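You operate a simulated robot arm through the tools that you are given. There is no shell and no other tool. Be economical: measure what you need, move in short steps, check, and stop when the job is done.

Carry out the task below with a simulated two-armed robot. There is one attempt and no reset: what you move stays moved.

Task
Take the green mallet and put it on top of the long teal box. Fetch the long green brush and set it on the top of the grey-striped jump box. Fetch the grey grease pot and set it on the shelf of the grey wall table. Pick up the grey jug with one hand, pass it to the other hand and put it on the top of the white side shelf. Take the blue stop and put it on the shelf of the grey wall table. Put the blue wrench on the top of the tall wooden stool. Do these in any order. Set down upright: grey jug, blue stop.

It is judged by the outcome, as a careful person would: the job done as asked, and still so three seconds after it is handed in. It fails if anything else is knocked over, pushed out of place, dropped, spilled or broken.

Robot
Two 7-joint arms with four-finger grippers on one trunk, on a base that drives. Base frame: it is fixed to the floor where the robot stands at the start and does not move with it; the origin is under the middle of the robot, x ahead of it, y to its left, z up; the surface under the hand at the start is at about z = 0.5. Readings come in m, degrees, newtons and seconds.
The left shoulder is at the start at [0.04, 0.181, 1.004], the right one opposite. With the tool pointing down near the work surface each hand reaches from about 0.1 to 0.8 m from the robot's upright axis, wherever it stands, measured 20 degrees to its own side. Places, roughly: blue stop (4x4x8 cm) [-1.3, 1.2, 0.5]; blue wrench (21x4x6 cm) [-1.7, 1.6, 0.6]; green mallet (19x6x8 cm) [0.5, 0.1, 0.6]; grey grease pot (8x8x5 cm) [-0.8, -1.4, 0.9]; grey jug (13x7x11 cm) [-2.3, -1.5, 0.9]; long green brush (17x4x4 cm) [0.7, 0.1, 0.6]; long teal box (49x20x13 cm) [-1.3, -1.3, 0.9]; shelf of the grey wall table [-1.3, -1.4, 0.4]; top of the grey-striped jump box [0.6, -0.5, 0.5]; top of the tall wooden stool [0.2, 3.4, 0.8]; top of the white side shelf (38x16 cm) [-1.3, 1.44, 0.5]. Payload 3.67 kg a hand.
Tool frame (each hand has its own): the origin (TCP) lies between the finger pads and is the grasp point; the fingertips stand 0.028 m ahead of it; z points along the fingers, y is the line along which they close. Largest opening 0.112 m; the body of the gripper starts 0.073 m behind the TCP.
Orientation is told as [roll, pitch, yaw] about the base's x, y, z axes, in that order, counted from this pose: with the fingers straight down and closing along the base's y, the tool's x points along the base's -x, its y along +y and its z along -z.

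Tools
- The arms move only by the tool step_arm. It takes "left_motion", "right_motion" or both (then of equal length, played together; a hand with none holds still); each is a list of rows, each a list of 7 numbers: the shift along the tool's x, y, z in units of 40 mm (1.0 is 40 mm), then the turn, a rotation vector about the tool's x, y, z in units of 5 degrees (1.0 is 5 degrees), then the closure, from 0 (fully open) to 1 (shut). In form: [[x, y, z, rx, ry, rz, fingers], ...]. A call has 1 to 20 rows; each row shifts and turns the commanded pose from where the row before left it, along the tool's axes as they then stand. A call with a number of a shift or a turn outside -1 to 1 is refused whole. Rows are played at 5 a second. More than 0.05 m and 8.6 degrees between two rows, or a gripper value outside its range, and nothing of the call is played. A pose out of reach is approached as far as the arm can. The call stops where the force on the tool passes 40 N (or 10 N more than at its start, if that is more) or the arm is blocked; 0.2 s more then pass. Each finger halts on what it meets, pressing with about 35 N; the grip force reading is that of the motor and also rises with nothing between the fingers. The clock runs only during rows and for 0.2 s after the last one: add rows that do not move to give the fingers time. It gives the time, the measured TCP pose, the force on the tool (base axes), the opening and the grip force at its end, in the units of the frame above (readings bear some noise), with the torque about the TCP (base axes, N m) and any sound that the robot's microphone picked up.
- Cameras (640 x 400 px; columns grow to the right, rows downward): "scene" is now at [0.0994, -0.0131, 1.2206]; the picture's right is [-0.16, -0.99, 0.00], its down [-0.70, 0.11, -0.71] and it looks along [0.70, -0.11, -0.71] (base axes); focal length 274 px, centre (320, 200). "left" rides on the left gripper at [0.06, 0.018, -0.104] in its tool frame; the picture's right is [-0.29, 0.96, 0.00], its down [-0.80, -0.24, -0.55] and it looks along [-0.53, -0.16, 0.83] (tool axes); focal length 234 px, centre (320, 200). "right" rides on the right gripper at [0.06, -0.018, -0.104] in its tool frame; the picture's right is [0.29, 0.96, 0.00], its down [-0.80, 0.24, -0.55] and it looks along [-0.53, 0.16, 0.83] (tool axes); focal length 234 px, centre (320, 200). There is no depth. A picture from a camera that has moved, and an enlarged one, comes with that camera's place and axes in the base frame and with its lens.
- grab_frame(camera): a new picture of that camera. It takes no simulated time.
- raise_lower(by): slides the trunk up (or, below 0, down) by that many m; the arms and the scene camera ride with it, the base frame stays. It gives what a move gives, with no picture.
- steer(legs): drives the robot by 1 to 6 legs, each [ahead, left, turn to the left] in m, m and degrees, along the robot's own axes; the way and the turn of a leg run together, so that a leg with both is an arc; at most 1.5 m and 180 degrees a leg. The arms and the cameras ride along, it lands a little off, and it stops where it bumps. It gives what a move gives.
- aim_head(pan, tilt): turns the head with the scene camera to pan (to the left, within 86 degrees either way) and tilt (down, from -29 to 69), counted from straight ahead of the robot. It gives what a move gives.
- close_up(camera, box): a new picture of the part [left, top, right, bottom] of that camera's present view, enlarged. It takes no simulated time.
- hand_in(): hands the job in; it is judged then, once.

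Work in short steps. Places have to be worked out from the pictures, the camera data and where the tool is seen: move nearer, look again, correct. Check each grasp and each placing, and mend what went wrong. You have 196 turns and 184 pictures in all, those below and enlarged ones among them. Open the grippers and draw the arms clear of the work before you hand the job in, unless the task says otherwise; then end with one line.

The tools are called after "Call:" as a command line: name --argument value ..., lists and objects as JSON in quotes. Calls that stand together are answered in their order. step_arm: Moves the arms, as the interface text tells. Its arguments: {"type":"object","properties":{"left_motion":{"type":"array"},"right_motion":{"type":"array"}},"required":[]} The other tools are called the same way: raise_lower (by) slides the trunk up or down; steer (legs) drives the base; aim_head (pan, tilt) turns the head that bears the scene camera; grab_frame (camera) takes a picture; close_up (camera, box) takes an enlarged picture of a part of a camera's view; hand_in () hands the job in.

At the start:

```text
time: 0.0
left_position: [0.5783, 0.0821, 0.9023]
left_ee_rot: [0.0, 0.1, 0.1]
left_force: [-1.1, 0.6, 0.3]
left_torque: [0.02, 0.0, 0.03]
left_finger_gap: 0.112
left_grasp_force: 0.0
right_position: [0.518, -0.2706, 0.9035]
right_ee_rot: [-0.1, 0.0, -0.1]
right_force: [-0.1, -0.2, -0.5]
right_torque: [0.02, -0.03, 0.01]
right_finger_gap: 0.1121
right_grasp_force: 0.0
trunk travel left (down, up): [-0.125, 0.389]
robot x, y, heading: [0.0014, 0.0016, 0.1]
head pan, tilt: [-9.0, 45.1]
```

scene: 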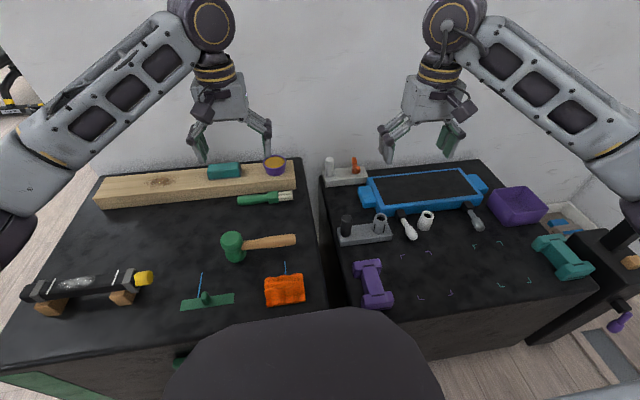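
right: 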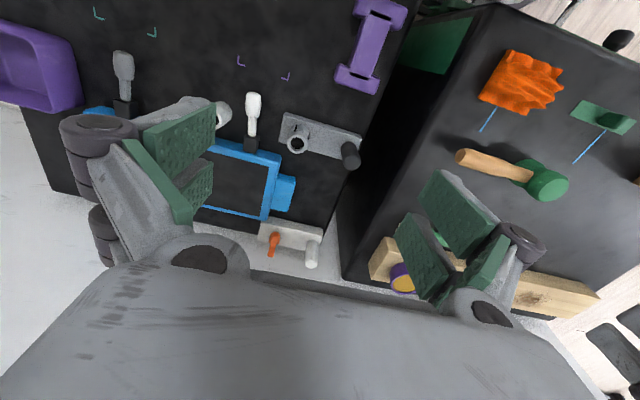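
left: 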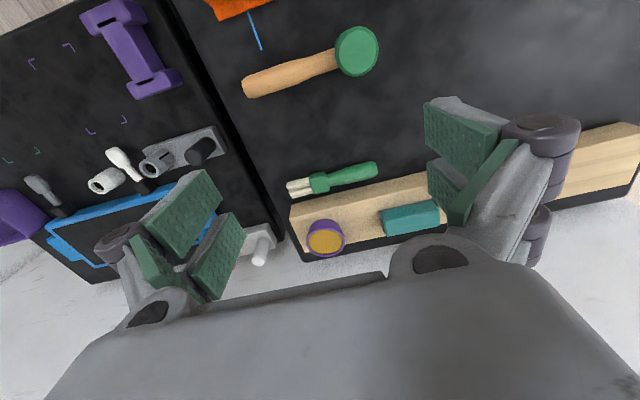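

I estimate the mallet head near [0.54, 0.14, top 0.64] with its handle along -y. I turn the left hand 90 degrees so that it closes along x.

Call:
step_arm --left_motion '[[0, 0, 0, 0, 0, 1, 0], [0, 0, 0, 0, 0, 1, 0], [0, 0, 0, 0, 0, 1, 0], [0, 0, 0, 0, 0, 1, 0], [0, 0, 0, 0, 0, 1, 0], [0, 0, 0, 0, 0, 1, 0], [0, 0, 0, 0, 0, 1, 0], [0, 0, 0, 0, 0, 1, 0], [0, 0, 0, 0, 0, 1, 0], [0, 0, 0, 0, 0, 1, 0], [0, 0, 0, 0, 0, 1, 0], [0, 0, 0, 0, 0, 1, 0], [0, 0, 0, 0, 0, 1, 0], [0, 0, 0, 0, 0, 1, 0], [0, 0, 0, 0, 0, 1, 0], [0, 0, 0, 0, 0, 1, 0], [0, 0, 0, 0, 0, 1, 0], [0, 0, 0, 0, 0, 1, 0]]'

Call:
grab_frame --camera "left"

Call:
close_up --camera "scene" --box '[0, 140, 320, 340]'

```text
time: 3.8
left_position: [0.5791, 0.0823, 0.9018]
left_ee_rot: [0.0, -0.1, -90.0]
left_force: [0.3, -0.1, 0.0]
left_torque: [-0.02, 0.03, -0.01]
left_finger_gap: 0.1119
left_grasp_force: 0.1
right_position: [0.5176, -0.2695, 0.9039]
right_ee_rot: [0.0, -0.1, 0.0]
right_force: [0.4, 0.4, -0.7]
right_torque: [0.0, 0.02, 0.01]
right_finger_gap: 0.1119
right_grasp_force: 0.0
trunk travel left (down, up): [-0.125, 0.389]
robot x, y, heading: [0.0006, -0.0001, 0.1]
head pan, tilt: [-9.0, 45.1]
```

```text
180 pictures are left
camera left: at [0.5971, 0.1431, 1.0067], right [0.96, -0.29, 0.0], down [-0.24, -0.8, 0.55], along [-0.16, -0.53, -0.83], focal length 234 px, centre (320, 200)
```

left: 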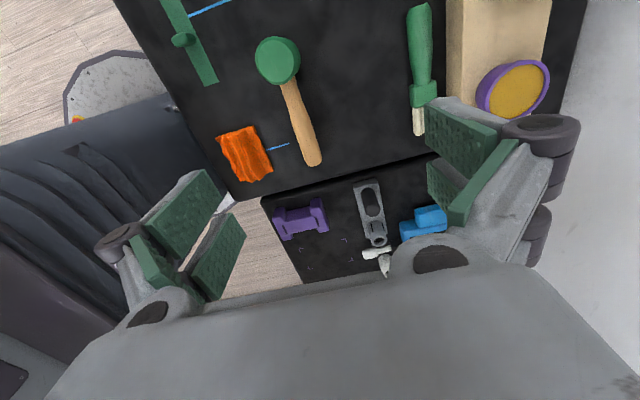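

```text
2.00 times, centred on (160, 240) of scene
camera zoom: at [0.0994, -0.0131, 1.2206], right [-0.16, -0.99, 0.0], down [-0.7, 0.11, -0.71], along [0.7, -0.11, -0.71], focal length 548 px, centre (640, 120)
```

zoom: 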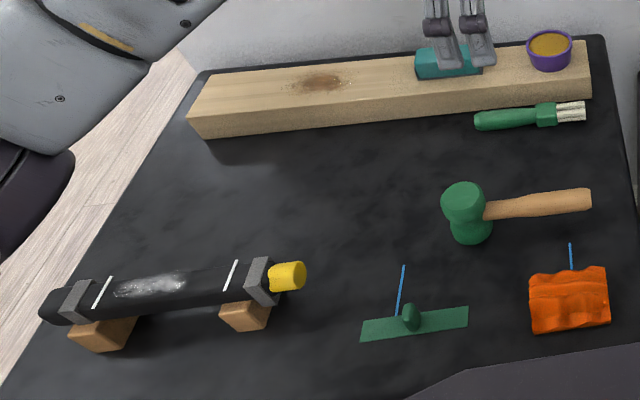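

The left hand now closes along x, and I place the mallet head at about (0.547, 0.143, top 0.65). I descend over it, staying clear above at first.

Call:
step_arm --left_motion '[[0.75, -0.4, 0, 0, 0, 0, 0], [0.77, -0.4, 0, 0, 0, 0, 0], [0, 0, 1, 0, 0, 0, 0], [0, 0, 1, 0, 0, 0, 0], [0, 0, 1, 0, 0, 0, 0], [0, 0, 1, 0, 0, 0, 0], [0, 0, 1, 0, 0, 0, 0]]'

Call:
grab_frame --camera "left"

```text
time: 5.4
left_position: [0.546, 0.144, 0.7018]
left_ee_rot: [0.0, 0.0, -90.1]
left_force: [0.4, -0.5, -0.4]
left_torque: [0.02, 0.0, 0.0]
left_finger_gap: 0.1123
left_grasp_force: 0.1
right_position: [0.5182, -0.2702, 0.9033]
right_ee_rot: [0.0, -0.1, 0.0]
right_force: [0.0, -0.1, 0.1]
right_torque: [0.0, -0.01, -0.01]
right_finger_gap: 0.1121
right_grasp_force: 0.0
trunk travel left (down, up): [-0.125, 0.389]
robot x, y, heading: [0.0011, 0.0006, 0.1]
head pan, tilt: [-9.0, 45.1]
```

```text
178 pictures are left
camera left: at [0.5637, 0.2047, 0.8061], right [0.96, -0.29, 0.0], down [-0.24, -0.8, 0.55], along [-0.16, -0.53, -0.83], focal length 234 px, centre (320, 200)
```

left: 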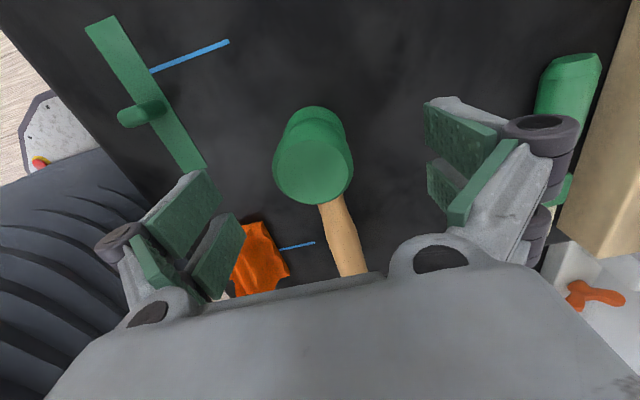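

The head centre appears near (0.540, 0.137). I nudge slightly, descend to z about 0.617 and close.

Call:
step_arm --left_motion '[[-0.15, -0.15, 0.5, 0, 0, 0, 0], [0, 0, 0.8, 0, 0, 0, 0], [0, 0, 0.8, 0, 0, 0, 0], [0, 0, 0, 0, 0, 0, 0.3], [0, 0, 0, 0, 0, 0, 0.6], [0, 0, 0, 0, 0, 0, 0.8], [0, 0, 0, 0, 0, 0, 1], [0, 0, 0, 0, 0, 0, 1]]'

Call:
grab_frame --camera "left"

```text
time: 6.8
left_position: [0.5379, 0.1376, 0.627]
left_ee_rot: [0.0, -0.2, -90.2]
left_force: [-17.4, 1.5, 32.8]
left_torque: [0.51, 1.21, 0.11]
left_finger_gap: 0.0506
left_grasp_force: 34.0
right_position: [0.5154, -0.2692, 0.905]
right_ee_rot: [0.0, -0.2, 0.1]
right_force: [-0.7, 0.6, -0.2]
right_torque: [-0.02, -0.01, 0.02]
right_finger_gap: 0.1121
right_grasp_force: 0.1
trunk travel left (down, up): [-0.125, 0.389]
robot x, y, heading: [-0.0033, 0.0025, 0.0]
head pan, tilt: [-9.0, 45.1]
stopped in row 7 (left hand): the force on the tool passed its limit at 49 N (the readings are from after the stop); the commanded pose is now the measured one
```

```text
177 pictures are left
camera left: at [0.5554, 0.1982, 0.7308], right [0.96, -0.29, 0.0], down [-0.24, -0.79, 0.56], along [-0.16, -0.53, -0.83], focal length 234 px, centre (320, 200)
```

left: 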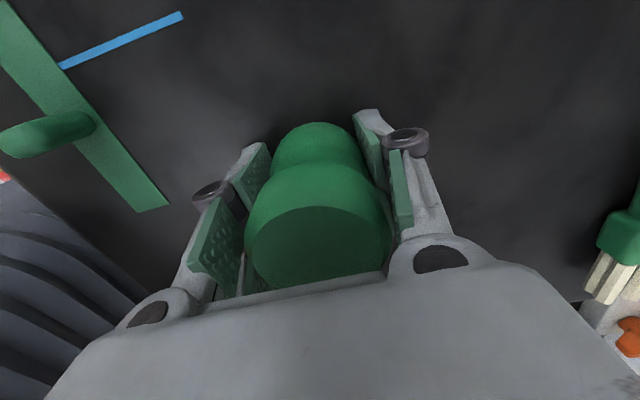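

It is gripped with a 0.05 m gap. I lift it and look.

Call:
step_arm --left_motion '[[0, 0, -0.2, 0, 0, 0, 1], [0, 0, -0.5, 0, 0, 0, 1], [0, 0, -1, 0, 0, 0, 1], [0, 0, -1, 0, 0, 0, 1], [0, 0, -1, 0, 0, 0, 1]]'

Call:
grab_frame --camera "scene"

```text
time: 8.1
left_position: [0.5396, 0.1394, 0.7708]
left_ee_rot: [-0.1, -0.1, -90.0]
left_force: [0.1, 0.1, -3.6]
left_torque: [0.03, 0.02, 0.0]
left_finger_gap: 0.05
left_grasp_force: 35.3
right_position: [0.5183, -0.27, 0.9045]
right_ee_rot: [0.0, 0.0, 0.1]
right_force: [-0.1, -0.4, 0.0]
right_torque: [0.03, -0.01, 0.03]
right_finger_gap: 0.1119
right_grasp_force: 0.0
trunk travel left (down, up): [-0.125, 0.389]
robot x, y, heading: [0.0006, -0.0028, 0.1]
head pan, tilt: [-9.0, 45.1]
```

```text
176 pictures are left
camera scene: at [0.0991, -0.0132, 1.2206], right [-0.16, -0.99, 0.0], down [-0.7, 0.11, -0.71], along [0.7, -0.11, -0.71], focal length 274 px, centre (320, 200)
```

scene: 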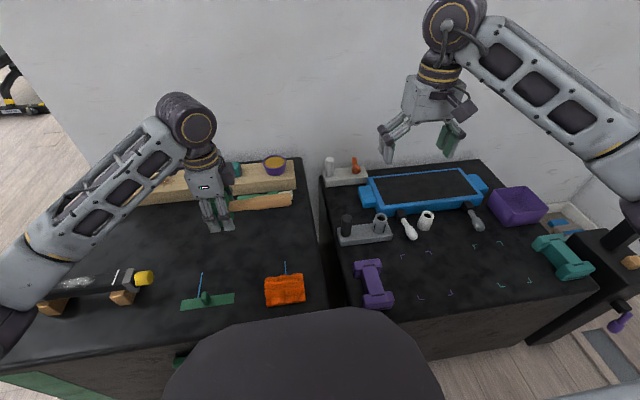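

The mallet is held (about 0.37 kg). I draw the left hand up and to the left out of the way, and at the same time turn the right hand by +90 degrees for the brush.

Call:
step_arm --left_motion '[[0, 0, -1, 0, 0, 0, 1], [0, 0, -1, 0, 0, 0, 1], [0, 0, -1, 0, 0, 0, 1], [1, -0.5, 0, 0, 0, 0, 1], [1, -0.5, 0, 0, 0, 0, 1], [1, -0.5, 0, 0, 0, 0, 1], [1, -0.5, 0, 0, 0, 0, 1], [1, -0.5, 0, 0, 0, 0, 1], [1, -0.5, 0, 0, 0, 0, 1], [0, 0, 0, 0, 0, 0, 1], [0, 0, 0, 0, 0, 0, 1], [0, 0, 0, 0, 0, 0, 1], [0, 0, 0, 0, 0, 0, 1], [0, 0, 0, 0, 0, 0, 1], [0, 0, 0, 0, 0, 0, 1], [0, 0, 0, 0, 0, 0, 1], [0, 0, 0, 0, 0, 0, 1], [0, 0, 0, 0, 0, 0, 1]]' --right_motion '[[0, 0, 0, 0, 0, -1, 0], [0, 0, 0, 0, 0, -1, 0], [0, 0, 0, 0, 0, -1, 0], [0, 0, 0, 0, 0, -1, 0], [0, 0, 0, 0, 0, -1, 0], [0, 0, 0, 0, 0, -1, 0], [0, 0, 0, 0, 0, -1, 0], [0, 0, 0, 0, 0, -1, 0], [0, 0, 0, 0, 0, -1, 0], [0, 0, 0, 0, 0, -1, 0], [0, 0, 0, 0, 0, -1, 0], [0, 0, 0, 0, 0, -1, 0], [0, 0, 0, 0, 0, -1, 0], [0, 0, 0, 0, 0, -1, 0], [0, 0, 0, 0, 0, -1, 0], [0, 0, 0, 0, 0, -1, 0.2], [0, 0, 0, 0, 0, -1, 0.3], [0, 0, 0, 0, 0, -1, 0.4]]'

```text
time: 11.8
left_position: [0.421, 0.381, 0.8876]
left_ee_rot: [-0.2, -0.1, -90.1]
left_force: [-0.8, 0.4, -3.2]
left_torque: [-0.01, 0.01, 0.01]
left_finger_gap: 0.0499
left_grasp_force: 34.9
right_position: [0.5037, -0.2638, 0.8956]
right_ee_rot: [0.0, 0.0, 44.7]
right_force: [0.6, -0.3, 0.0]
right_torque: [0.0, 0.03, 0.02]
right_finger_gap: 0.0673
right_grasp_force: 0.0
right hand out of reach, approached as far as the arm can: row 9, 10, 11, 12, 13, 14, 15, 16, 17, 18
trunk travel left (down, up): [-0.125, 0.389]
robot x, y, heading: [0.0023, 0.0009, 0.1]
head pan, tilt: [-9.0, 45.1]
```

The right arm can't turn past +45 there, so I turn it the other way toward -90.

Call:
step_arm --right_motion '[[0, 0, 0, 0, 0, 1, 0.4], [0, 0, 0, 0, 0, 1, 0.4], [0, 0, 0, 0, 0, 1, 0.4], [0, 0, 0, 0, 0, 1, 0.4], [0, 0, 0, 0, 0, 1, 0.4], [0, 0, 0, 0, 0, 1, 0.4], [0, 0, 0, 0, 0, 1, 0.4], [0, 0, 0, 0, 0, 1, 0.4], [0, 0, 0, 0, 0, 1, 0.4], [0, 0, 0, 0, 0, 1, 0.4], [0, 0, 0, 0, 0, 1, 0.4], [0, 0, 0, 0, 0, 1, 0.4], [0, 0, 0, 0, 0, 1, 0.4], [0, 0, 0, 0, 0, 1, 0.4], [0, 0, 0, 0, 0, 1, 0.4], [0, 0, 0, 0, 0, 1, 0.4], [0, 0, 0, 0, 0, 1, 0.4], [0, 0, 0, 0, 0, 1, 0.4]]'

```text
time: 15.7
left_position: [0.421, 0.381, 0.8869]
left_ee_rot: [-0.1, -0.2, -90.2]
left_force: [0.1, -0.6, -3.3]
left_torque: [0.05, 0.01, -0.04]
left_finger_gap: 0.0503
left_grasp_force: 34.9
right_position: [0.503, -0.264, 0.8972]
right_ee_rot: [0.1, 0.0, -45.3]
right_force: [0.4, 0.5, -0.4]
right_torque: [0.0, 0.0, -0.01]
right_finger_gap: 0.067
right_grasp_force: 0.2
trunk travel left (down, up): [-0.125, 0.389]
robot x, y, heading: [0.002, 0.0002, -0.1]
head pan, tilt: [-9.0, 45.1]
```

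The other way works. I finish the turn and move above the brush.

Call:
step_arm --right_motion '[[0, 0, 0, 0, 0, 1, 0.4], [0, 0, 0, 0, 0, 1, 0.4], [0, 0, 0, 0, 0, 1, 0.4], [0, 0, 0, 0, 0, 1, 0.4], [0, 0, 0, 0, 0, 1, 0.4], [0, 0, 0, 0, 0, 1, 0.4], [0, 0, 0, 0, 0, 1, 0.4], [0, 0, 0, 0, 0, 1, 0.4], [0, 0, 0, 0, 0, 1, 0.4], [0.86, 0.585, 0.4, 0, 0, 0, 0.5], [0.86, 0.585, 0.4, 0, 0, 0, 0.5], [0.86, 0.585, 0.4, 0, 0, 0, 0.5], [0.86, 0.585, 0.4, 0, 0, 0, 0.5], [0.86, 0.585, 0.4, 0, 0, 0, 0.5], [0.86, 0.585, 0.4, 0, 0, 0, 0.5], [0.86, 0.585, 0.4, 0, 0, 0, 0.5], [0.86, 0.585, 0.4, 0, 0, 0, 0.5], [0.86, 0.585, 0.4, 0, 0, 0, 0.5], [0.86, 0.585, 0.4, 0, 0, 0, 0.5]]'

Call:
grab_frame --camera "right"

```text
time: 19.6
left_position: [0.4232, 0.3786, 0.8871]
left_ee_rot: [-0.3, 0.0, -90.1]
left_force: [0.2, -0.2, -4.2]
left_torque: [0.13, -0.01, 0.03]
left_finger_gap: 0.0502
left_grasp_force: 34.8
right_position: [0.7216, 0.0541, 0.7466]
right_ee_rot: [0.0, 0.0, -90.0]
right_force: [-0.2, 0.4, -0.3]
right_torque: [0.04, -0.02, 0.01]
right_finger_gap: 0.0559
right_grasp_force: 0.0
right hand out of reach, approached as far as the arm can: row 19
trunk travel left (down, up): [-0.125, 0.389]
robot x, y, heading: [0.0003, 0.0008, -0.0]
head pan, tilt: [-9.0, 45.1]
```

```text
175 pictures are left
camera right: at [0.7027, 0.1118, 0.8513], right [0.96, 0.29, 0.0], down [0.24, -0.8, 0.55], along [0.16, -0.53, -0.83], focal length 234 px, centre (320, 200)
```

right: 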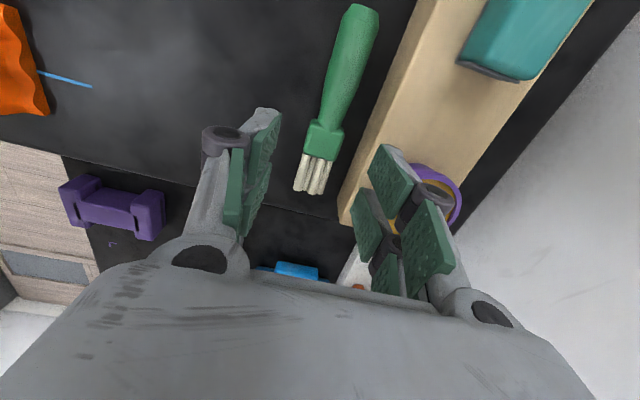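

The brush axis is at x about 0.733, from y = -0.04 to 0.146. The right arm is near its limit, so I shift the base 0.1 m to the left for reach.

Call:
steer --legs '[[0, 0.1, 0]]'

```text
time: 20.8
left_position: [0.423, 0.4826, 0.8856]
left_ee_rot: [-0.2, -0.2, -90.0]
left_force: [0.3, 0.4, -3.8]
left_torque: [-0.02, -0.01, 0.01]
left_finger_gap: 0.0502
left_grasp_force: 34.8
right_position: [0.7208, 0.1562, 0.7458]
right_ee_rot: [0.0, 0.0, -90.2]
right_force: [0.5, 0.6, 0.3]
right_torque: [-0.06, 0.02, -0.01]
right_finger_gap: 0.0558
right_grasp_force: 0.0
trunk travel left (down, up): [-0.125, 0.389]
robot x, y, heading: [-0.0004, 0.0985, 0.0]
head pan, tilt: [-9.0, 45.1]
```

Now I go to (0.733, 0.062) and partly down.

Call:
step_arm --right_motion '[[-0.8, 0.1, 0, 0, 0, 0, 0.5], [-0.8, 0.1, 0, 0, 0, 0, 0.5], [-0.75, 0.1, 0, 0, 0, 0, 0.5], [0, 0, 0.8, 0, 0, 0, 0.5], [0, 0, 0.8, 0, 0, 0, 0.5], [0, 0, 0.6, 0, 0, 0, 0.5]]'

Call:
grab_frame --camera "right"

```text
time: 22.2
left_position: [0.4212, 0.4809, 0.8874]
left_ee_rot: [-0.2, -0.1, -90.0]
left_force: [0.6, 0.5, -4.2]
left_torque: [0.03, 0.07, -0.01]
left_finger_gap: 0.05
left_grasp_force: 35.0
right_position: [0.731, 0.059, 0.6579]
right_ee_rot: [-0.2, -0.1, -90.2]
right_force: [-7.0, -1.4, 5.4]
right_torque: [-0.07, -0.11, -0.02]
right_finger_gap: 0.0559
right_grasp_force: 0.0
trunk travel left (down, up): [-0.125, 0.389]
robot x, y, heading: [0.0024, 0.1015, 0.1]
head pan, tilt: [-9.0, 45.1]
```

```text
174 pictures are left
camera right: at [0.7136, 0.1181, 0.7632], right [0.96, 0.29, 0.0], down [0.24, -0.8, 0.55], along [0.16, -0.53, -0.83], focal length 234 px, centre (320, 200)
```

right: 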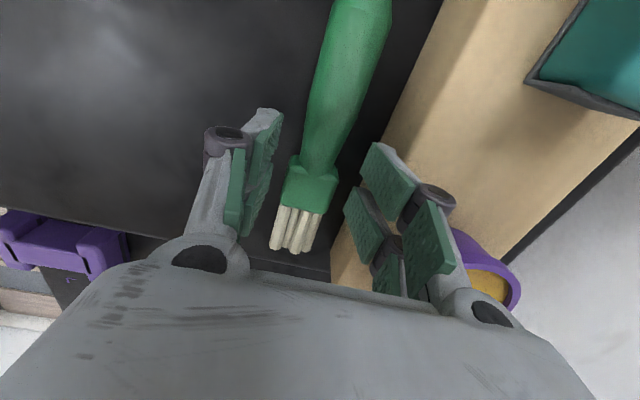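

There is a light contact force: the outer finger may be touching the beam. I rise a little and take a closer look at the beam edge.

Call:
step_arm --right_motion '[[0, 0, -0.4, 0, 0, 0, 0.6]]'

Call:
close_up --camera "right" --box '[220, 0, 540, 300]'

```text
time: 22.6
left_position: [0.4221, 0.4826, 0.8864]
left_ee_rot: [-0.1, -0.2, -90.0]
left_force: [-0.6, -0.8, -3.3]
left_torque: [0.05, -0.03, -0.01]
left_finger_gap: 0.0501
left_grasp_force: 34.8
right_position: [0.7319, 0.0611, 0.6757]
right_ee_rot: [0.0, 0.1, -90.1]
right_force: [-0.8, 0.6, 0.4]
right_torque: [0.01, -0.02, -0.02]
right_finger_gap: 0.0451
right_grasp_force: 0.1
trunk travel left (down, up): [-0.125, 0.389]
robot x, y, heading: [0.0019, 0.0953, 0.2]
head pan, tilt: [-9.0, 45.1]
```

```text
1.33 times, centred on (380, 150) of right
camera zoom: at [0.7142, 0.1194, 0.7809], right [0.96, 0.29, 0.0], down [0.24, -0.8, 0.55], along [0.16, -0.53, -0.83], focal length 312 px, centre (240, 267)
```

zoom: 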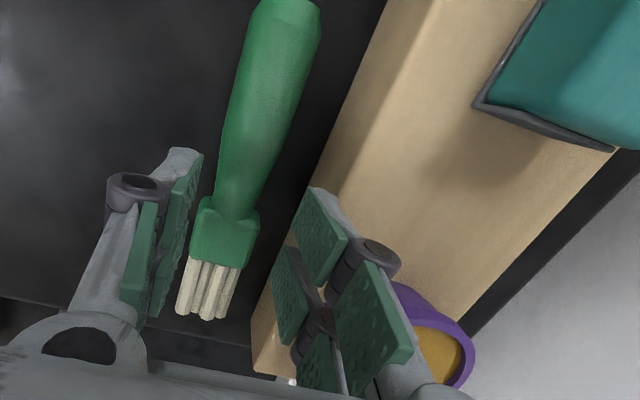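

The beam front face is at x about 0.779 and its top near z 0.63. The brush neck is at (0.733, 0.047). I go down with a narrower gap of 0.042.

Call:
step_arm --right_motion '[[-0.3, -0.03, 0, 0, 0, 0, 0.63], [0, 0, 0.4, 0, 0, 0, 0.63], [0, 0, 0.4, 0, 0, 0, 0.63], [0, 0, 0.3, 0, 0, 0, 0.63], [0, 0, 0.3, 0, 0, 0, 0.63], [0, 0, 0.3, 0, 0, 0, 0.63]]'

Call:
grab_frame --camera "right"

```text
time: 23.9
left_position: [0.4199, 0.4802, 0.8879]
left_ee_rot: [-0.1, 0.0, -90.1]
left_force: [0.1, -0.3, -3.6]
left_torque: [0.02, 0.0, -0.01]
left_finger_gap: 0.0499
left_grasp_force: 34.8
right_position: [0.7309, 0.0493, 0.6262]
right_ee_rot: [0.2, 0.2, -90.1]
right_force: [-18.0, -3.6, 24.0]
right_torque: [-0.61, 0.98, 0.2]
right_finger_gap: 0.0395
right_grasp_force: 0.1
trunk travel left (down, up): [-0.125, 0.389]
robot x, y, heading: [-0.0003, 0.1036, 0.0]
head pan, tilt: [-9.0, 45.1]
stopped in row 6 (right hand): the force on the tool passed its limit at 47 N (the readings are from after the stop); the commanded pose is now the measured one
```

```text
172 pictures are left
camera right: at [0.7122, 0.1072, 0.7321], right [0.96, 0.29, 0.0], down [0.24, -0.8, 0.55], along [0.16, -0.53, -0.83], focal length 234 px, centre (320, 200)
```

right: 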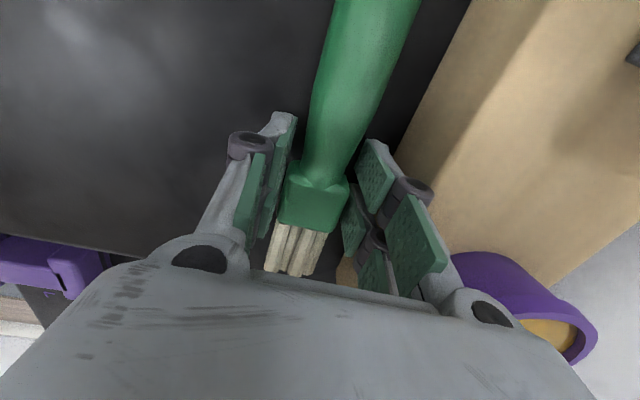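

The readings suggest the surface is at about z 0.598, so the fingertips stand on the table. The re-triangulated brush neck is at (0.731, 0.055, 0.612). I rise 4 mm and close.

Call:
step_arm --right_motion '[[0, 0, -0.1, 0, 0, 0, 0.63], [0, 0, -0.05, 0, 0, 0, 0.8], [0, 0, 0, 0, 0, 0, 1], [0, 0, 0, 0, 0, 0, 1]]'

Call:
grab_frame --camera "right"

```text
time: 24.9
left_position: [0.4213, 0.481, 0.8861]
left_ee_rot: [-0.2, -0.1, -90.1]
left_force: [0.4, -0.4, -3.2]
left_torque: [0.08, 0.01, 0.0]
left_finger_gap: 0.0501
left_grasp_force: 34.7
right_position: [0.733, 0.0483, 0.6296]
right_ee_rot: [0.2, 0.2, -90.1]
right_force: [0.2, -0.2, -0.3]
right_torque: [0.01, 0.03, 0.0]
right_finger_gap: 0.0353
right_grasp_force: 35.0
trunk travel left (down, up): [-0.125, 0.389]
robot x, y, heading: [0.0028, 0.1025, -0.1]
head pan, tilt: [-9.0, 45.1]
```

```text
171 pictures are left
camera right: at [0.7144, 0.1063, 0.7339], right [0.96, 0.29, 0.0], down [0.24, -0.8, 0.55], along [0.16, -0.53, -0.83], focal length 234 px, centre (320, 200)
```

right: 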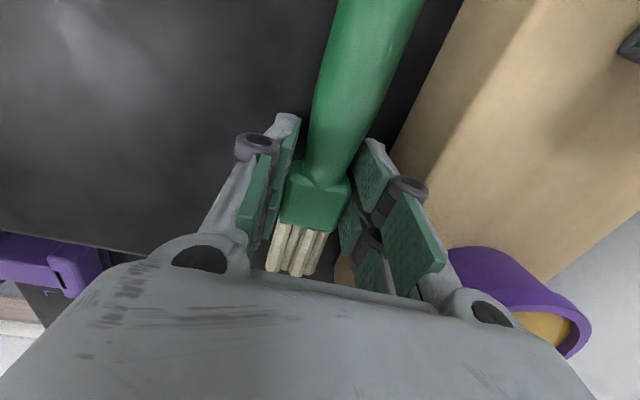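

The ferrule is gripped (gap 0.035). I lift, then move toward the jump box.

Call:
step_arm --right_motion '[[0, 0, -0.5, 0, 0, 0, 1], [0, 0, -1, 0, 0, 0, 1], [0, 0, -1, 0, 0, 0, 1], [0, 0, -1, 0, 0, 0, 1], [-1, -0.5, 0, 0, 0, 0, 1], [-1, -0.5, 0, 0, 0, 0, 1], [-1, -0.5, 0, 0, 0, 0, 1], [-1, -0.5, 0, 0, 0, 0, 1], [-1, -0.5, 0, 0, 0, 0, 1], [-1, -0.5, 0, 0, 0, 0, 1], [-1, -0.5, 0, 0, 0, 0, 1], [-1, -0.5, 0, 0, 0, 0, 1], [-1, 0, 0, 0, 0, 0, 1]]'

Call:
steer --legs '[[0, -0.15, 0]]'

Call:
grab_frame --camera "scene"

Call:
grab_frame --camera "right"

```text
time: 27.7
left_position: [0.4221, 0.4806, 0.887]
left_ee_rot: [-0.2, -0.1, -90.1]
left_force: [0.1, -0.1, -3.3]
left_torque: [0.05, 0.0, 0.0]
left_finger_gap: 0.0502
left_grasp_force: 35.1
right_position: [0.5703, -0.3105, 0.7689]
right_ee_rot: [0.1, 0.2, -90.2]
right_force: [1.5, 0.3, -0.6]
right_torque: [0.0, -0.01, 0.05]
right_finger_gap: 0.0351
right_grasp_force: 35.3
trunk travel left (down, up): [-0.125, 0.389]
robot x, y, heading: [-0.0017, 0.1026, -0.0]
head pan, tilt: [-9.0, 45.1]
```

```text
time: 29.1
left_position: [0.4217, 0.3286, 0.8872]
left_ee_rot: [-0.2, 0.0, -90.0]
left_force: [0.0, -0.1, -3.8]
left_torque: [0.06, 0.03, 0.01]
left_finger_gap: 0.0502
left_grasp_force: 35.0
right_position: [0.5714, -0.4616, 0.7689]
right_ee_rot: [0.2, 0.2, -90.0]
right_force: [-0.2, -0.7, -0.2]
right_torque: [-0.01, 0.02, -0.01]
right_finger_gap: 0.0348
right_grasp_force: 34.5
trunk travel left (down, up): [-0.125, 0.389]
robot x, y, heading: [-0.0004, -0.0526, 0.3]
head pan, tilt: [-9.0, 45.1]
```

```text
170 pictures are left
camera scene: at [0.0994, -0.0648, 1.2205], right [-0.15, -0.99, 0.0], down [-0.7, 0.11, -0.71], along [0.7, -0.11, -0.71], focal length 274 px, centre (320, 200)
```

scene: 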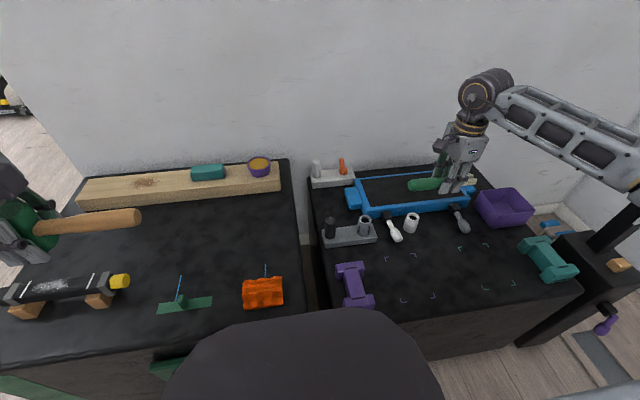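

```text
169 pictures are left
camera right: at [0.5526, -0.4036, 0.8728], right [0.96, 0.29, 0.0], down [0.24, -0.8, 0.55], along [0.16, -0.53, -0.83], focal length 234 px, centre (320, 200)
```

right: 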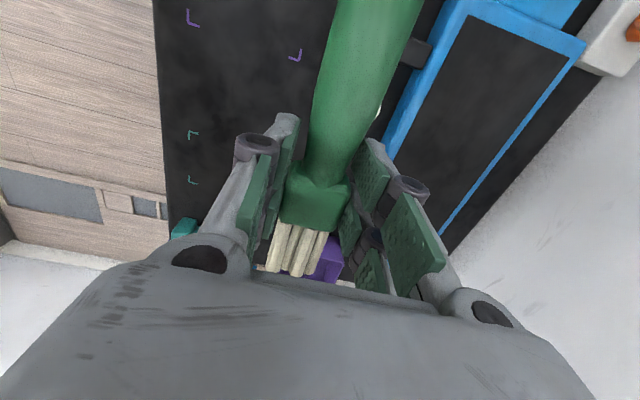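

The jump-box surface triangulates to z = 0.50. The free strip is around (0.47, -0.48), so I lower the brush there.

Call:
step_arm --right_motion '[[-0.15, -0.85, 0, 0, 0, 0, 1], [-0.15, -0.85, 0, 0, 0, 0, 1], [-0.15, -0.8, 0, 0, 0, 0, 1], [0, 0, 1, 0, 0, 0, 1], [0, 0, 1, 0, 0, 0, 1], [0, 0, 1, 0, 0, 0, 1], [0, 0, 1, 0, 0, 0, 1], [0, 0, 0.7, 0, 0, 0, 1]]'

Call:
grab_frame --camera "scene"

```text
time: 30.9
left_position: [0.4215, 0.3287, 0.8866]
left_ee_rot: [-0.1, -0.1, -90.0]
left_force: [1.0, 1.0, -3.0]
left_torque: [0.0, 0.04, 0.0]
left_finger_gap: 0.0504
left_grasp_force: 35.1
right_position: [0.4754, -0.4806, 0.5785]
right_ee_rot: [0.2, 0.0, -90.1]
right_force: [0.0, 0.3, -1.2]
right_torque: [0.03, -0.03, 0.01]
right_finger_gap: 0.035
right_grasp_force: 35.1
trunk travel left (down, up): [-0.125, 0.389]
robot x, y, heading: [0.0028, -0.0506, 0.0]
head pan, tilt: [-9.0, 45.1]
```

```text
168 pictures are left
camera scene: at [0.0995, -0.0634, 1.2205], right [-0.15, -0.99, 0.0], down [-0.7, 0.11, -0.71], along [0.7, -0.11, -0.71], focal length 274 px, centre (320, 200)
```

scene: 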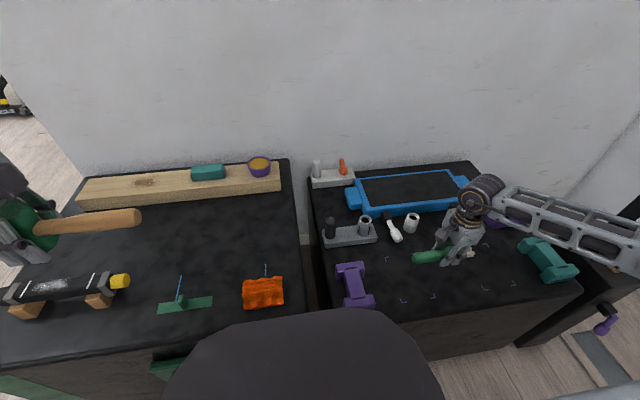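

I lower gently in small steps to contact.

Call:
step_arm --right_motion '[[0, 0, 0.5, 0, 0, 0, 1], [0, 0, 0.3, 0, 0, 0, 1], [0, 0, 0.2, 0, 0, 0, 1], [0, 0, 0.1, 0, 0, 0, 1]]'

Call:
close_up --camera "scene" --box '[320, 160, 600, 335]'

```text
time: 31.9
left_position: [0.4202, 0.3304, 0.8875]
left_ee_rot: [-0.2, -0.1, -89.9]
left_force: [1.0, 0.1, -2.7]
left_torque: [0.02, -0.03, -0.01]
left_finger_gap: 0.0503
left_grasp_force: 35.6
right_position: [0.4729, -0.479, 0.5348]
right_ee_rot: [0.2, 0.1, -90.1]
right_force: [0.7, 0.6, -0.6]
right_torque: [-0.04, -0.02, 0.0]
right_finger_gap: 0.0348
right_grasp_force: 35.0
trunk travel left (down, up): [-0.125, 0.389]
robot x, y, heading: [-0.0011, -0.0499, 0.2]
head pan, tilt: [-9.0, 45.1]
```

```text
2.29 times, centred on (460, 248) of scene
camera zoom: at [0.0992, -0.0632, 1.2206], right [-0.15, -0.99, 0.0], down [-0.7, 0.11, -0.71], along [0.7, -0.11, -0.71], focal length 627 px, centre (0, 91)
```

zoom: 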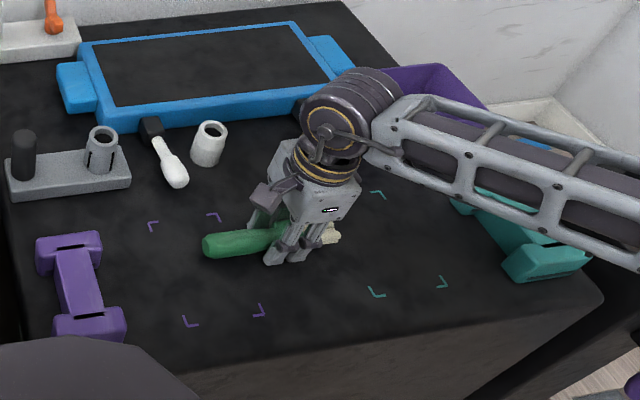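

Not in contact yet; I lower by a few more millimetres.

Call:
step_arm --right_motion '[[0, 0, 0.08, 0, 0, 0, 1], [0, 0, 0.08, 0, 0, 0, 1], [0, 0, 0, 0, 0, 0, 1]]'

```text
time: 32.7
left_position: [0.4216, 0.3301, 0.8866]
left_ee_rot: [-0.2, -0.1, -90.0]
left_force: [0.1, 0.2, -3.1]
left_torque: [0.05, 0.0, -0.02]
left_finger_gap: 0.0502
left_grasp_force: 35.0
right_position: [0.472, -0.4784, 0.5287]
right_ee_rot: [0.2, 0.1, -90.1]
right_force: [0.1, 0.2, -0.6]
right_torque: [-0.01, -0.03, 0.01]
right_finger_gap: 0.0351
right_grasp_force: 34.6
trunk travel left (down, up): [-0.125, 0.389]
robot x, y, heading: [0.0018, -0.0524, -0.1]
head pan, tilt: [-9.0, 45.1]
```

Call:
step_arm --right_motion '[[0, 0, 0.06, 0, 0, 0, 1], [0, 0, 0.05, 0, 0, 0, 1], [0, 0, 0, 0, 0, 0, 1]]'

```text
time: 33.5
left_position: [0.42, 0.3304, 0.8871]
left_ee_rot: [-0.1, -0.1, -89.9]
left_force: [-0.3, -0.1, -2.2]
left_torque: [0.04, 0.0, -0.02]
left_finger_gap: 0.0503
left_grasp_force: 35.7
right_position: [0.4728, -0.4786, 0.5282]
right_ee_rot: [0.4, -0.1, -90.2]
right_force: [-5.9, -3.4, 25.8]
right_torque: [-0.02, 0.3, 0.01]
right_finger_gap: 0.0349
right_grasp_force: 35.1
trunk travel left (down, up): [-0.125, 0.389]
robot x, y, heading: [-0.0018, -0.0488, 0.0]
head pan, tilt: [-9.0, 45.1]
```

Contact made (26 N). I open partially, then rise.

Call:
step_arm --right_motion '[[0, 0, -0.08, 0, 0, 0, 1], [0, 0, 0, 0, 0, 0, 0.4], [0, 0, 0, 0, 0, 0, 0.2], [0, 0, 0, 0, 0, 0, 0.2], [0, 0, -1, 0, 0, 0, 0.2], [0, 0, -1, 0, 0, 0, 0.2], [0, 0, -1, 0, 0, 0, 0.2], [0, 0, -1, 0, 0, 0, 0.2], [0, 0, -1, 0, 0, 0, 0.2], [0, 0, -1, 0, 0, 0, 0.2], [0, 0, -1, 0, 0, 0, 0.2], [0, 0, -1, 0, 0, 0, 0.2], [0, 0, -1, 0, 0, 0, 0.2]]'

Call:
grab_frame --camera "scene"

```text
time: 36.3
left_position: [0.422, 0.3304, 0.8851]
left_ee_rot: [-0.2, -0.1, -90.0]
left_force: [0.1, 0.1, -2.4]
left_torque: [0.0, -0.01, 0.0]
left_finger_gap: 0.0504
left_grasp_force: 34.6
right_position: [0.4755, -0.4781, 0.8886]
right_ee_rot: [0.1, 0.1, -89.9]
right_force: [-0.3, 0.1, -0.8]
right_torque: [0.02, -0.01, -0.06]
right_finger_gap: 0.0898
right_grasp_force: 0.0
trunk travel left (down, up): [-0.125, 0.389]
robot x, y, heading: [0.002, -0.0534, -0.2]
head pan, tilt: [-9.0, 45.1]
```

```text
166 pictures are left
camera scene: at [0.0992, -0.0629, 1.2206], right [-0.15, -0.99, 0.0], down [-0.7, 0.11, -0.71], along [0.7, -0.11, -0.71], focal length 274 px, centre (320, 200)
```

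scene: 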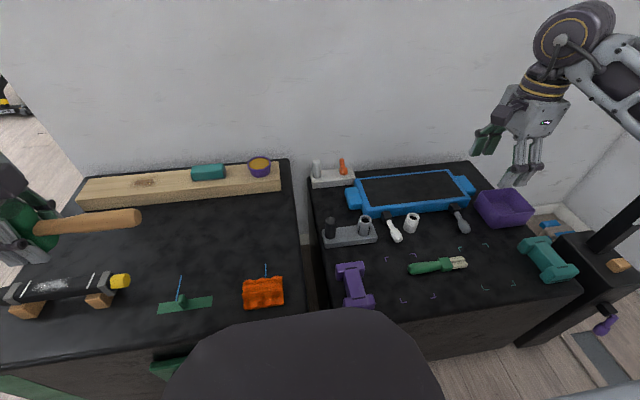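

The brush lies well on the jump box. I tuck the arms closer, then look to both sides before driving.

Call:
step_arm --left_motion '[[0, -1, 0, 0, 0, 0, 1], [0, -1, 0, 0, 0, 0, 1], [0, -1, 0, 0, 0, 0, 1], [0, 0, 0, 0, 0, 0, 1]]' --right_motion '[[0.9, -0.8, 0, 0, 0, 0, 0.2], [0.9, -0.8, 0, 0, 0, 0, 0.2], [0.9, -0.8, 0, 0, 0, 0, 0.2], [0.9, -0.8, 0, 0, 0, 0, 0.2]]'

Call:
aim_head --pan 85 --tilt 25

Call:
grab_frame --camera "scene"

Call:
aim_head --pan -85 --tilt 25

Call:
grab_frame --camera "scene"

```text
time: 37.3
left_position: [0.3053, 0.3305, 0.8853]
left_ee_rot: [-0.3, -0.3, -90.0]
left_force: [0.9, 1.0, -3.5]
left_torque: [0.08, 0.03, -0.03]
left_finger_gap: 0.05
left_grasp_force: 34.9
right_position: [0.3456, -0.3307, 0.8895]
right_ee_rot: [0.2, 0.1, -90.1]
right_force: [-0.3, 0.1, -0.3]
right_torque: [-0.01, 0.03, 0.0]
right_finger_gap: 0.0896
right_grasp_force: 0.0
trunk travel left (down, up): [-0.125, 0.389]
robot x, y, heading: [-0.0003, -0.05, 0.1]
head pan, tilt: [-9.0, 45.1]
```

```text
time: 39.0
left_position: [0.3043, 0.3301, 0.8865]
left_ee_rot: [-0.2, -0.1, -90.1]
left_force: [-0.3, -0.7, -2.6]
left_torque: [0.06, 0.03, 0.0]
left_finger_gap: 0.0499
left_grasp_force: 34.6
right_position: [0.3472, -0.3319, 0.8883]
right_ee_rot: [0.1, 0.1, -90.1]
right_force: [-0.5, -0.5, 0.7]
right_torque: [0.03, -0.01, 0.0]
right_finger_gap: 0.0895
right_grasp_force: 0.0
trunk travel left (down, up): [-0.125, 0.389]
robot x, y, heading: [0.0023, -0.0515, 0.4]
head pan, tilt: [85.0, 25.0]
```

```text
165 pictures are left
camera scene: at [0.0268, 0.0413, 1.2512], right [1.0, -0.09, 0.0], down [-0.04, -0.42, -0.91], along [0.08, 0.9, -0.42], focal length 274 px, centre (320, 200)
```

scene: 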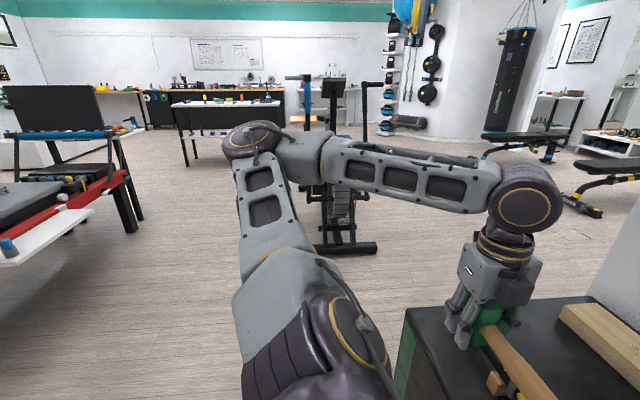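

```text
time: 41.6
left_position: [0.3045, 0.3297, 0.8868]
left_ee_rot: [-0.2, -0.1, -90.0]
left_force: [0.2, -0.2, -3.8]
left_torque: [0.03, 0.02, -0.01]
left_finger_gap: 0.0502
left_grasp_force: 35.3
right_position: [0.347, -0.333, 0.8894]
right_ee_rot: [0.2, 0.1, -89.9]
right_force: [0.2, 0.0, 0.8]
right_torque: [-0.03, 0.02, 0.01]
right_finger_gap: 0.0894
right_grasp_force: 0.0
trunk travel left (down, up): [-0.125, 0.389]
robot x, y, heading: [0.0019, -0.0519, -0.0]
head pan, tilt: [-85.0, 25.0]
```

```text
164 pictures are left
camera scene: at [0.027, -0.1423, 1.2513], right [-1.0, -0.09, 0.0], down [-0.04, 0.42, -0.91], along [0.08, -0.9, -0.42], focal length 274 px, centre (320, 200)
```

scene: 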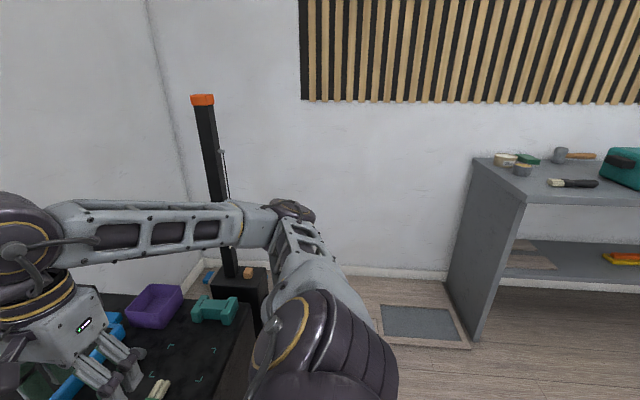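

The grey wall table stands to the right-rear. I back away 0.6 m and turn right to face it, with the head forward.

Call:
steer --legs '[[-0.6, 0, 0], [0, 0, -90]]'

Call:
aim_head --pan -30 --tilt 25

Call:
grab_frame --camera "scene"

```text
time: 49.3
left_position: [-0.2167, -0.3619, 0.8877]
left_ee_rot: [-0.3, -0.1, 179.0]
left_force: [0.8, 0.5, -3.6]
left_torque: [0.0, -0.03, 0.03]
left_finger_gap: 0.0503
left_grasp_force: 34.9
right_position: [-0.8807, -0.394, 0.8898]
right_ee_rot: [0.3, 0.0, 178.9]
right_force: [-0.4, 0.0, 0.3]
right_torque: [-0.02, 0.01, 0.0]
right_finger_gap: 0.0896
right_grasp_force: 0.0
trunk travel left (down, up): [-0.125, 0.389]
robot x, y, heading: [-0.5962, -0.0499, -90.9]
head pan, tilt: [-85.0, 25.0]
```

```text
time: 50.5
left_position: [-0.2162, -0.3632, 0.8872]
left_ee_rot: [-0.3, -0.1, 179.0]
left_force: [-0.5, -0.4, -2.7]
left_torque: [0.03, -0.02, -0.02]
left_finger_gap: 0.0501
left_grasp_force: 34.8
right_position: [-0.8803, -0.3933, 0.8889]
right_ee_rot: [0.2, 0.0, 178.9]
right_force: [0.3, 0.5, -0.1]
right_torque: [-0.01, 0.03, 0.01]
right_finger_gap: 0.09
right_grasp_force: 0.0
trunk travel left (down, up): [-0.125, 0.389]
robot x, y, heading: [-0.5933, -0.0506, -91.0]
head pan, tilt: [-30.0, 25.0]
```

```text
163 pictures are left
camera scene: at [-0.6413, -0.1511, 1.2513], right [-0.86, 0.51, 0.0], down [0.22, 0.36, -0.91], along [-0.47, -0.78, -0.42], focal length 274 px, centre (320, 200)
```

scene: 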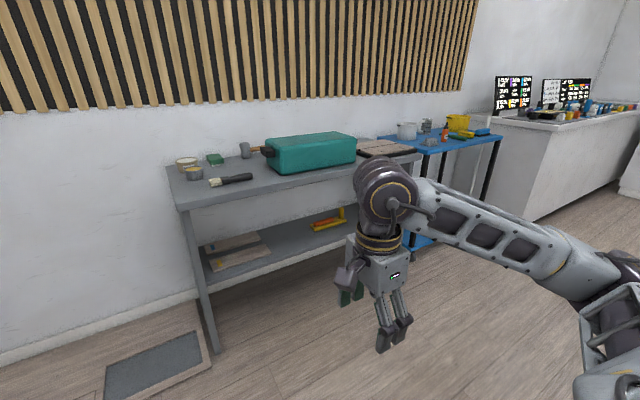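

The table front edge is at y about -1.1, spanning x from -0.66 to -1.84, with the teal box near (-1.3, -1.3). I raise the trunk and drive in front of the box.

Call:
raise_lower --by 0.18

Call:
steer --legs '[[0.2, -0.7, 0], [0.42, 0, 0.5]]'

Call:
aim_head --pan 0 --tilt 42

Call:
grab_frame --camera "scene"

Call:
grab_frame --camera "left"

```text
time: 52.5
left_position: [-0.2164, -0.3626, 1.0669]
left_ee_rot: [-0.2, -0.1, 178.9]
left_force: [-0.4, -0.1, -2.7]
left_torque: [0.0, -0.04, -0.01]
left_finger_gap: 0.0502
left_grasp_force: 34.7
right_position: [-0.8805, -0.3929, 1.0688]
right_ee_rot: [0.3, 0.1, 178.9]
right_force: [-0.3, -0.2, 0.5]
right_torque: [0.01, -0.06, -0.03]
right_finger_gap: 0.0893
right_grasp_force: 0.0
trunk travel left (down, up): [-0.305, 0.209]
robot x, y, heading: [-0.5941, -0.0498, -91.1]
head pan, tilt: [-30.0, 25.0]
```

```text
time: 58.7
left_position: [-0.9431, -0.9563, 1.067]
left_ee_rot: [-0.2, -0.1, 178.0]
left_force: [0.7, 0.2, -3.1]
left_torque: [0.04, 0.04, -0.03]
left_finger_gap: 0.0502
left_grasp_force: 35.0
right_position: [-1.6072, -0.9748, 1.069]
right_ee_rot: [0.2, 0.0, 178.0]
right_force: [-0.7, 0.5, -0.5]
right_torque: [0.02, 0.05, 0.01]
right_finger_gap: 0.0896
right_grasp_force: 0.0
trunk travel left (down, up): [-0.305, 0.209]
robot x, y, heading: [-1.3092, -0.6334, -91.6]
head pan, tilt: [-30.0, 25.0]
```

```text
time: 59.6
left_position: [-0.9438, -0.956, 1.0675]
left_ee_rot: [-0.2, 0.0, 178.0]
left_force: [0.4, -0.3, -3.2]
left_torque: [0.0, -0.02, 0.03]
left_finger_gap: 0.0501
left_grasp_force: 34.8
right_position: [-1.6073, -0.9737, 1.0681]
right_ee_rot: [0.2, 0.1, 177.9]
right_force: [0.3, 0.4, 0.7]
right_torque: [0.01, 0.02, 0.0]
right_finger_gap: 0.0897
right_grasp_force: 0.2
trunk travel left (down, up): [-0.305, 0.209]
robot x, y, heading: [-1.3159, -0.6419, -92.1]
head pan, tilt: [0.0, 42.0]
```

```text
162 pictures are left
camera scene: at [-1.3182, -0.7416, 1.4048], right [-1.0, 0.03, 0.0], down [0.02, 0.67, -0.74], along [-0.03, -0.74, -0.67], focal length 274 px, centre (320, 200)
```

scene: 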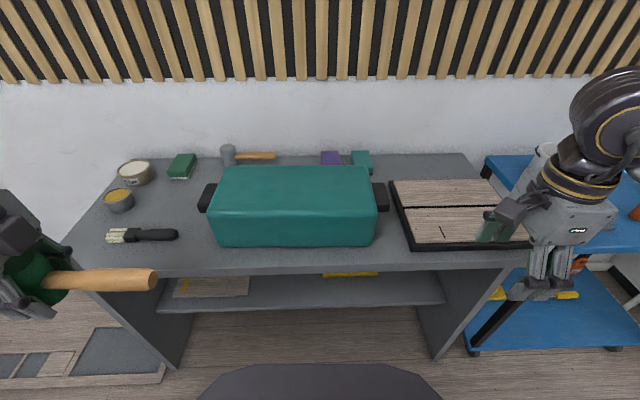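

```text
161 pictures are left
camera left: at [-0.8838, -0.9747, 1.1712], right [-0.32, -0.95, 0.0], down [-0.79, 0.27, 0.56], along [-0.53, 0.18, -0.83], focal length 234 px, centre (320, 200)
```

left: 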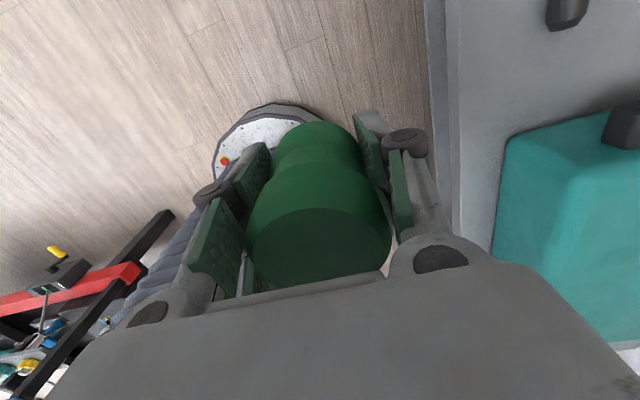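

The box top spans x -1.46..-1.09 and y -1.19..-1.365, at roughly z 0.965. I bring the mallet over it, with the head at (-1.2, -1.28).

Call:
step_arm --left_motion '[[-0.68, 0.924, 0, 0, 0, 0, 1], [-0.68, 0.924, 0, 0, 0, 0, 1], [-0.68, 0.924, 0, 0, 0, 0, 1], [-0.68, 0.924, 0, 0, 0, 0, 1], [-0.68, 0.924, 0, 0, 0, 0, 1], [-0.68, 0.924, 0, 0, 0, 0, 1], [-0.68, 0.924, 0, 0, 0, 0, 1], [-0.68, 0.924, 0, 0, 0, 0, 1], [-0.68, 0.924, 0, 0, 0, 0, 1]]'

Call:
grab_frame --camera "scene"

Call:
grab_frame --camera "left"

```text
time: 61.6
left_position: [-1.2036, -1.2815, 1.0643]
left_ee_rot: [-0.4, 0.0, 178.0]
left_force: [-0.2, 0.1, -3.0]
left_torque: [-0.01, -0.07, 0.01]
left_finger_gap: 0.0503
left_grasp_force: 35.0
right_position: [-1.6092, -0.975, 1.0669]
right_ee_rot: [0.2, 0.3, 178.0]
right_force: [0.0, -0.2, -0.5]
right_torque: [0.0, -0.02, -0.01]
right_finger_gap: 0.0896
right_grasp_force: 0.1
trunk travel left (down, up): [-0.305, 0.209]
robot x, y, heading: [-1.3155, -0.6389, -91.9]
head pan, tilt: [0.0, 42.0]
```

```text
160 pictures are left
camera scene: at [-1.3205, -0.7436, 1.4046], right [-1.0, 0.03, 0.0], down [0.02, 0.67, -0.74], along [-0.02, -0.74, -0.67], focal length 274 px, centre (320, 200)
```

scene: 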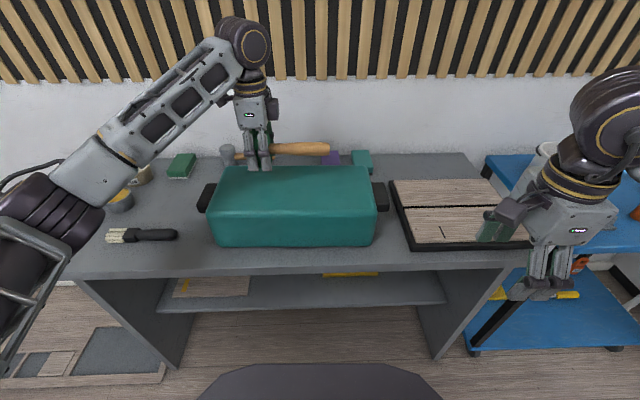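

```text
159 pictures are left
camera left: at [-1.1438, -1.301, 1.1695], right [-0.32, -0.95, 0.0], down [-0.79, 0.26, 0.56], along [-0.52, 0.18, -0.83], focal length 234 px, centre (320, 200)
```

left: 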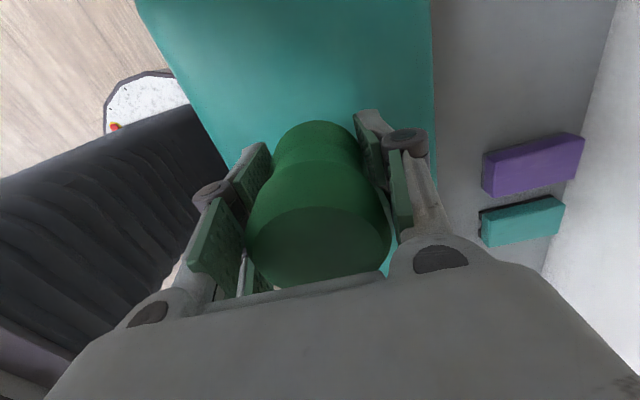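

The box edges at y = -1.19 and -1.376 confirm that the head is centred. I lower.

Call:
step_arm --left_motion '[[0, 0, 0.6, 0, 0, 0, 1], [0, 0, 0.5, 0, 0, 0, 1], [0, 0, 0.25, 0, 0, 0, 1], [0, 0, 0.1, 0, 0, 0, 1]]'

```text
time: 62.6
left_position: [-1.2006, -1.2789, 1.007]
left_ee_rot: [-0.2, -0.1, 178.0]
left_force: [-0.1, 0.4, -3.6]
left_torque: [-0.01, -0.05, 0.02]
left_finger_gap: 0.0503
left_grasp_force: 35.2
right_position: [-1.6076, -0.9751, 1.0686]
right_ee_rot: [0.2, 0.2, 178.0]
right_force: [0.4, -0.2, 0.2]
right_torque: [0.0, -0.02, 0.01]
right_finger_gap: 0.0895
right_grasp_force: 0.1
trunk travel left (down, up): [-0.305, 0.209]
robot x, y, heading: [-1.3137, -0.6416, -92.0]
head pan, tilt: [0.0, 42.0]
```

Call:
step_arm --left_motion '[[0, 0, 0.1, 0, 0, 0, 1], [0, 0, 0.1, 0, 0, 0, 1], [0, 0, 0, 0, 0, 0, 1]]'

Call:
close_up --camera "scene" --box '[180, 60, 400, 260]'

```text
time: 63.4
left_position: [-1.1999, -1.2782, 0.9992]
left_ee_rot: [-0.2, -0.1, 178.0]
left_force: [-0.5, 0.1, -3.5]
left_torque: [-0.04, -0.03, -0.02]
left_finger_gap: 0.0504
left_grasp_force: 35.2
right_position: [-1.6079, -0.9749, 1.0683]
right_ee_rot: [0.2, 0.2, 177.9]
right_force: [0.9, 0.8, 0.1]
right_torque: [-0.03, 0.03, 0.03]
right_finger_gap: 0.0896
right_grasp_force: 0.0
trunk travel left (down, up): [-0.305, 0.209]
robot x, y, heading: [-1.3161, -0.638, -91.8]
head pan, tilt: [0.0, 42.0]
```

```text
2.00 times, centred on (290, 160) of scene
camera zoom: at [-1.3183, -0.7421, 1.4048], right [-1.0, 0.03, 0.0], down [0.02, 0.67, -0.74], along [-0.02, -0.74, -0.67], focal length 548 px, centre (380, 280)
```

zoom: 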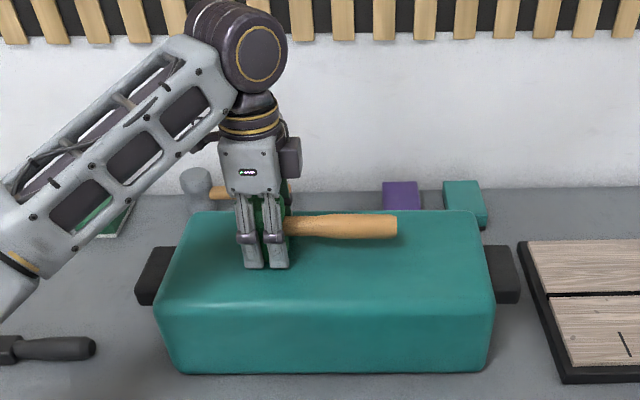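

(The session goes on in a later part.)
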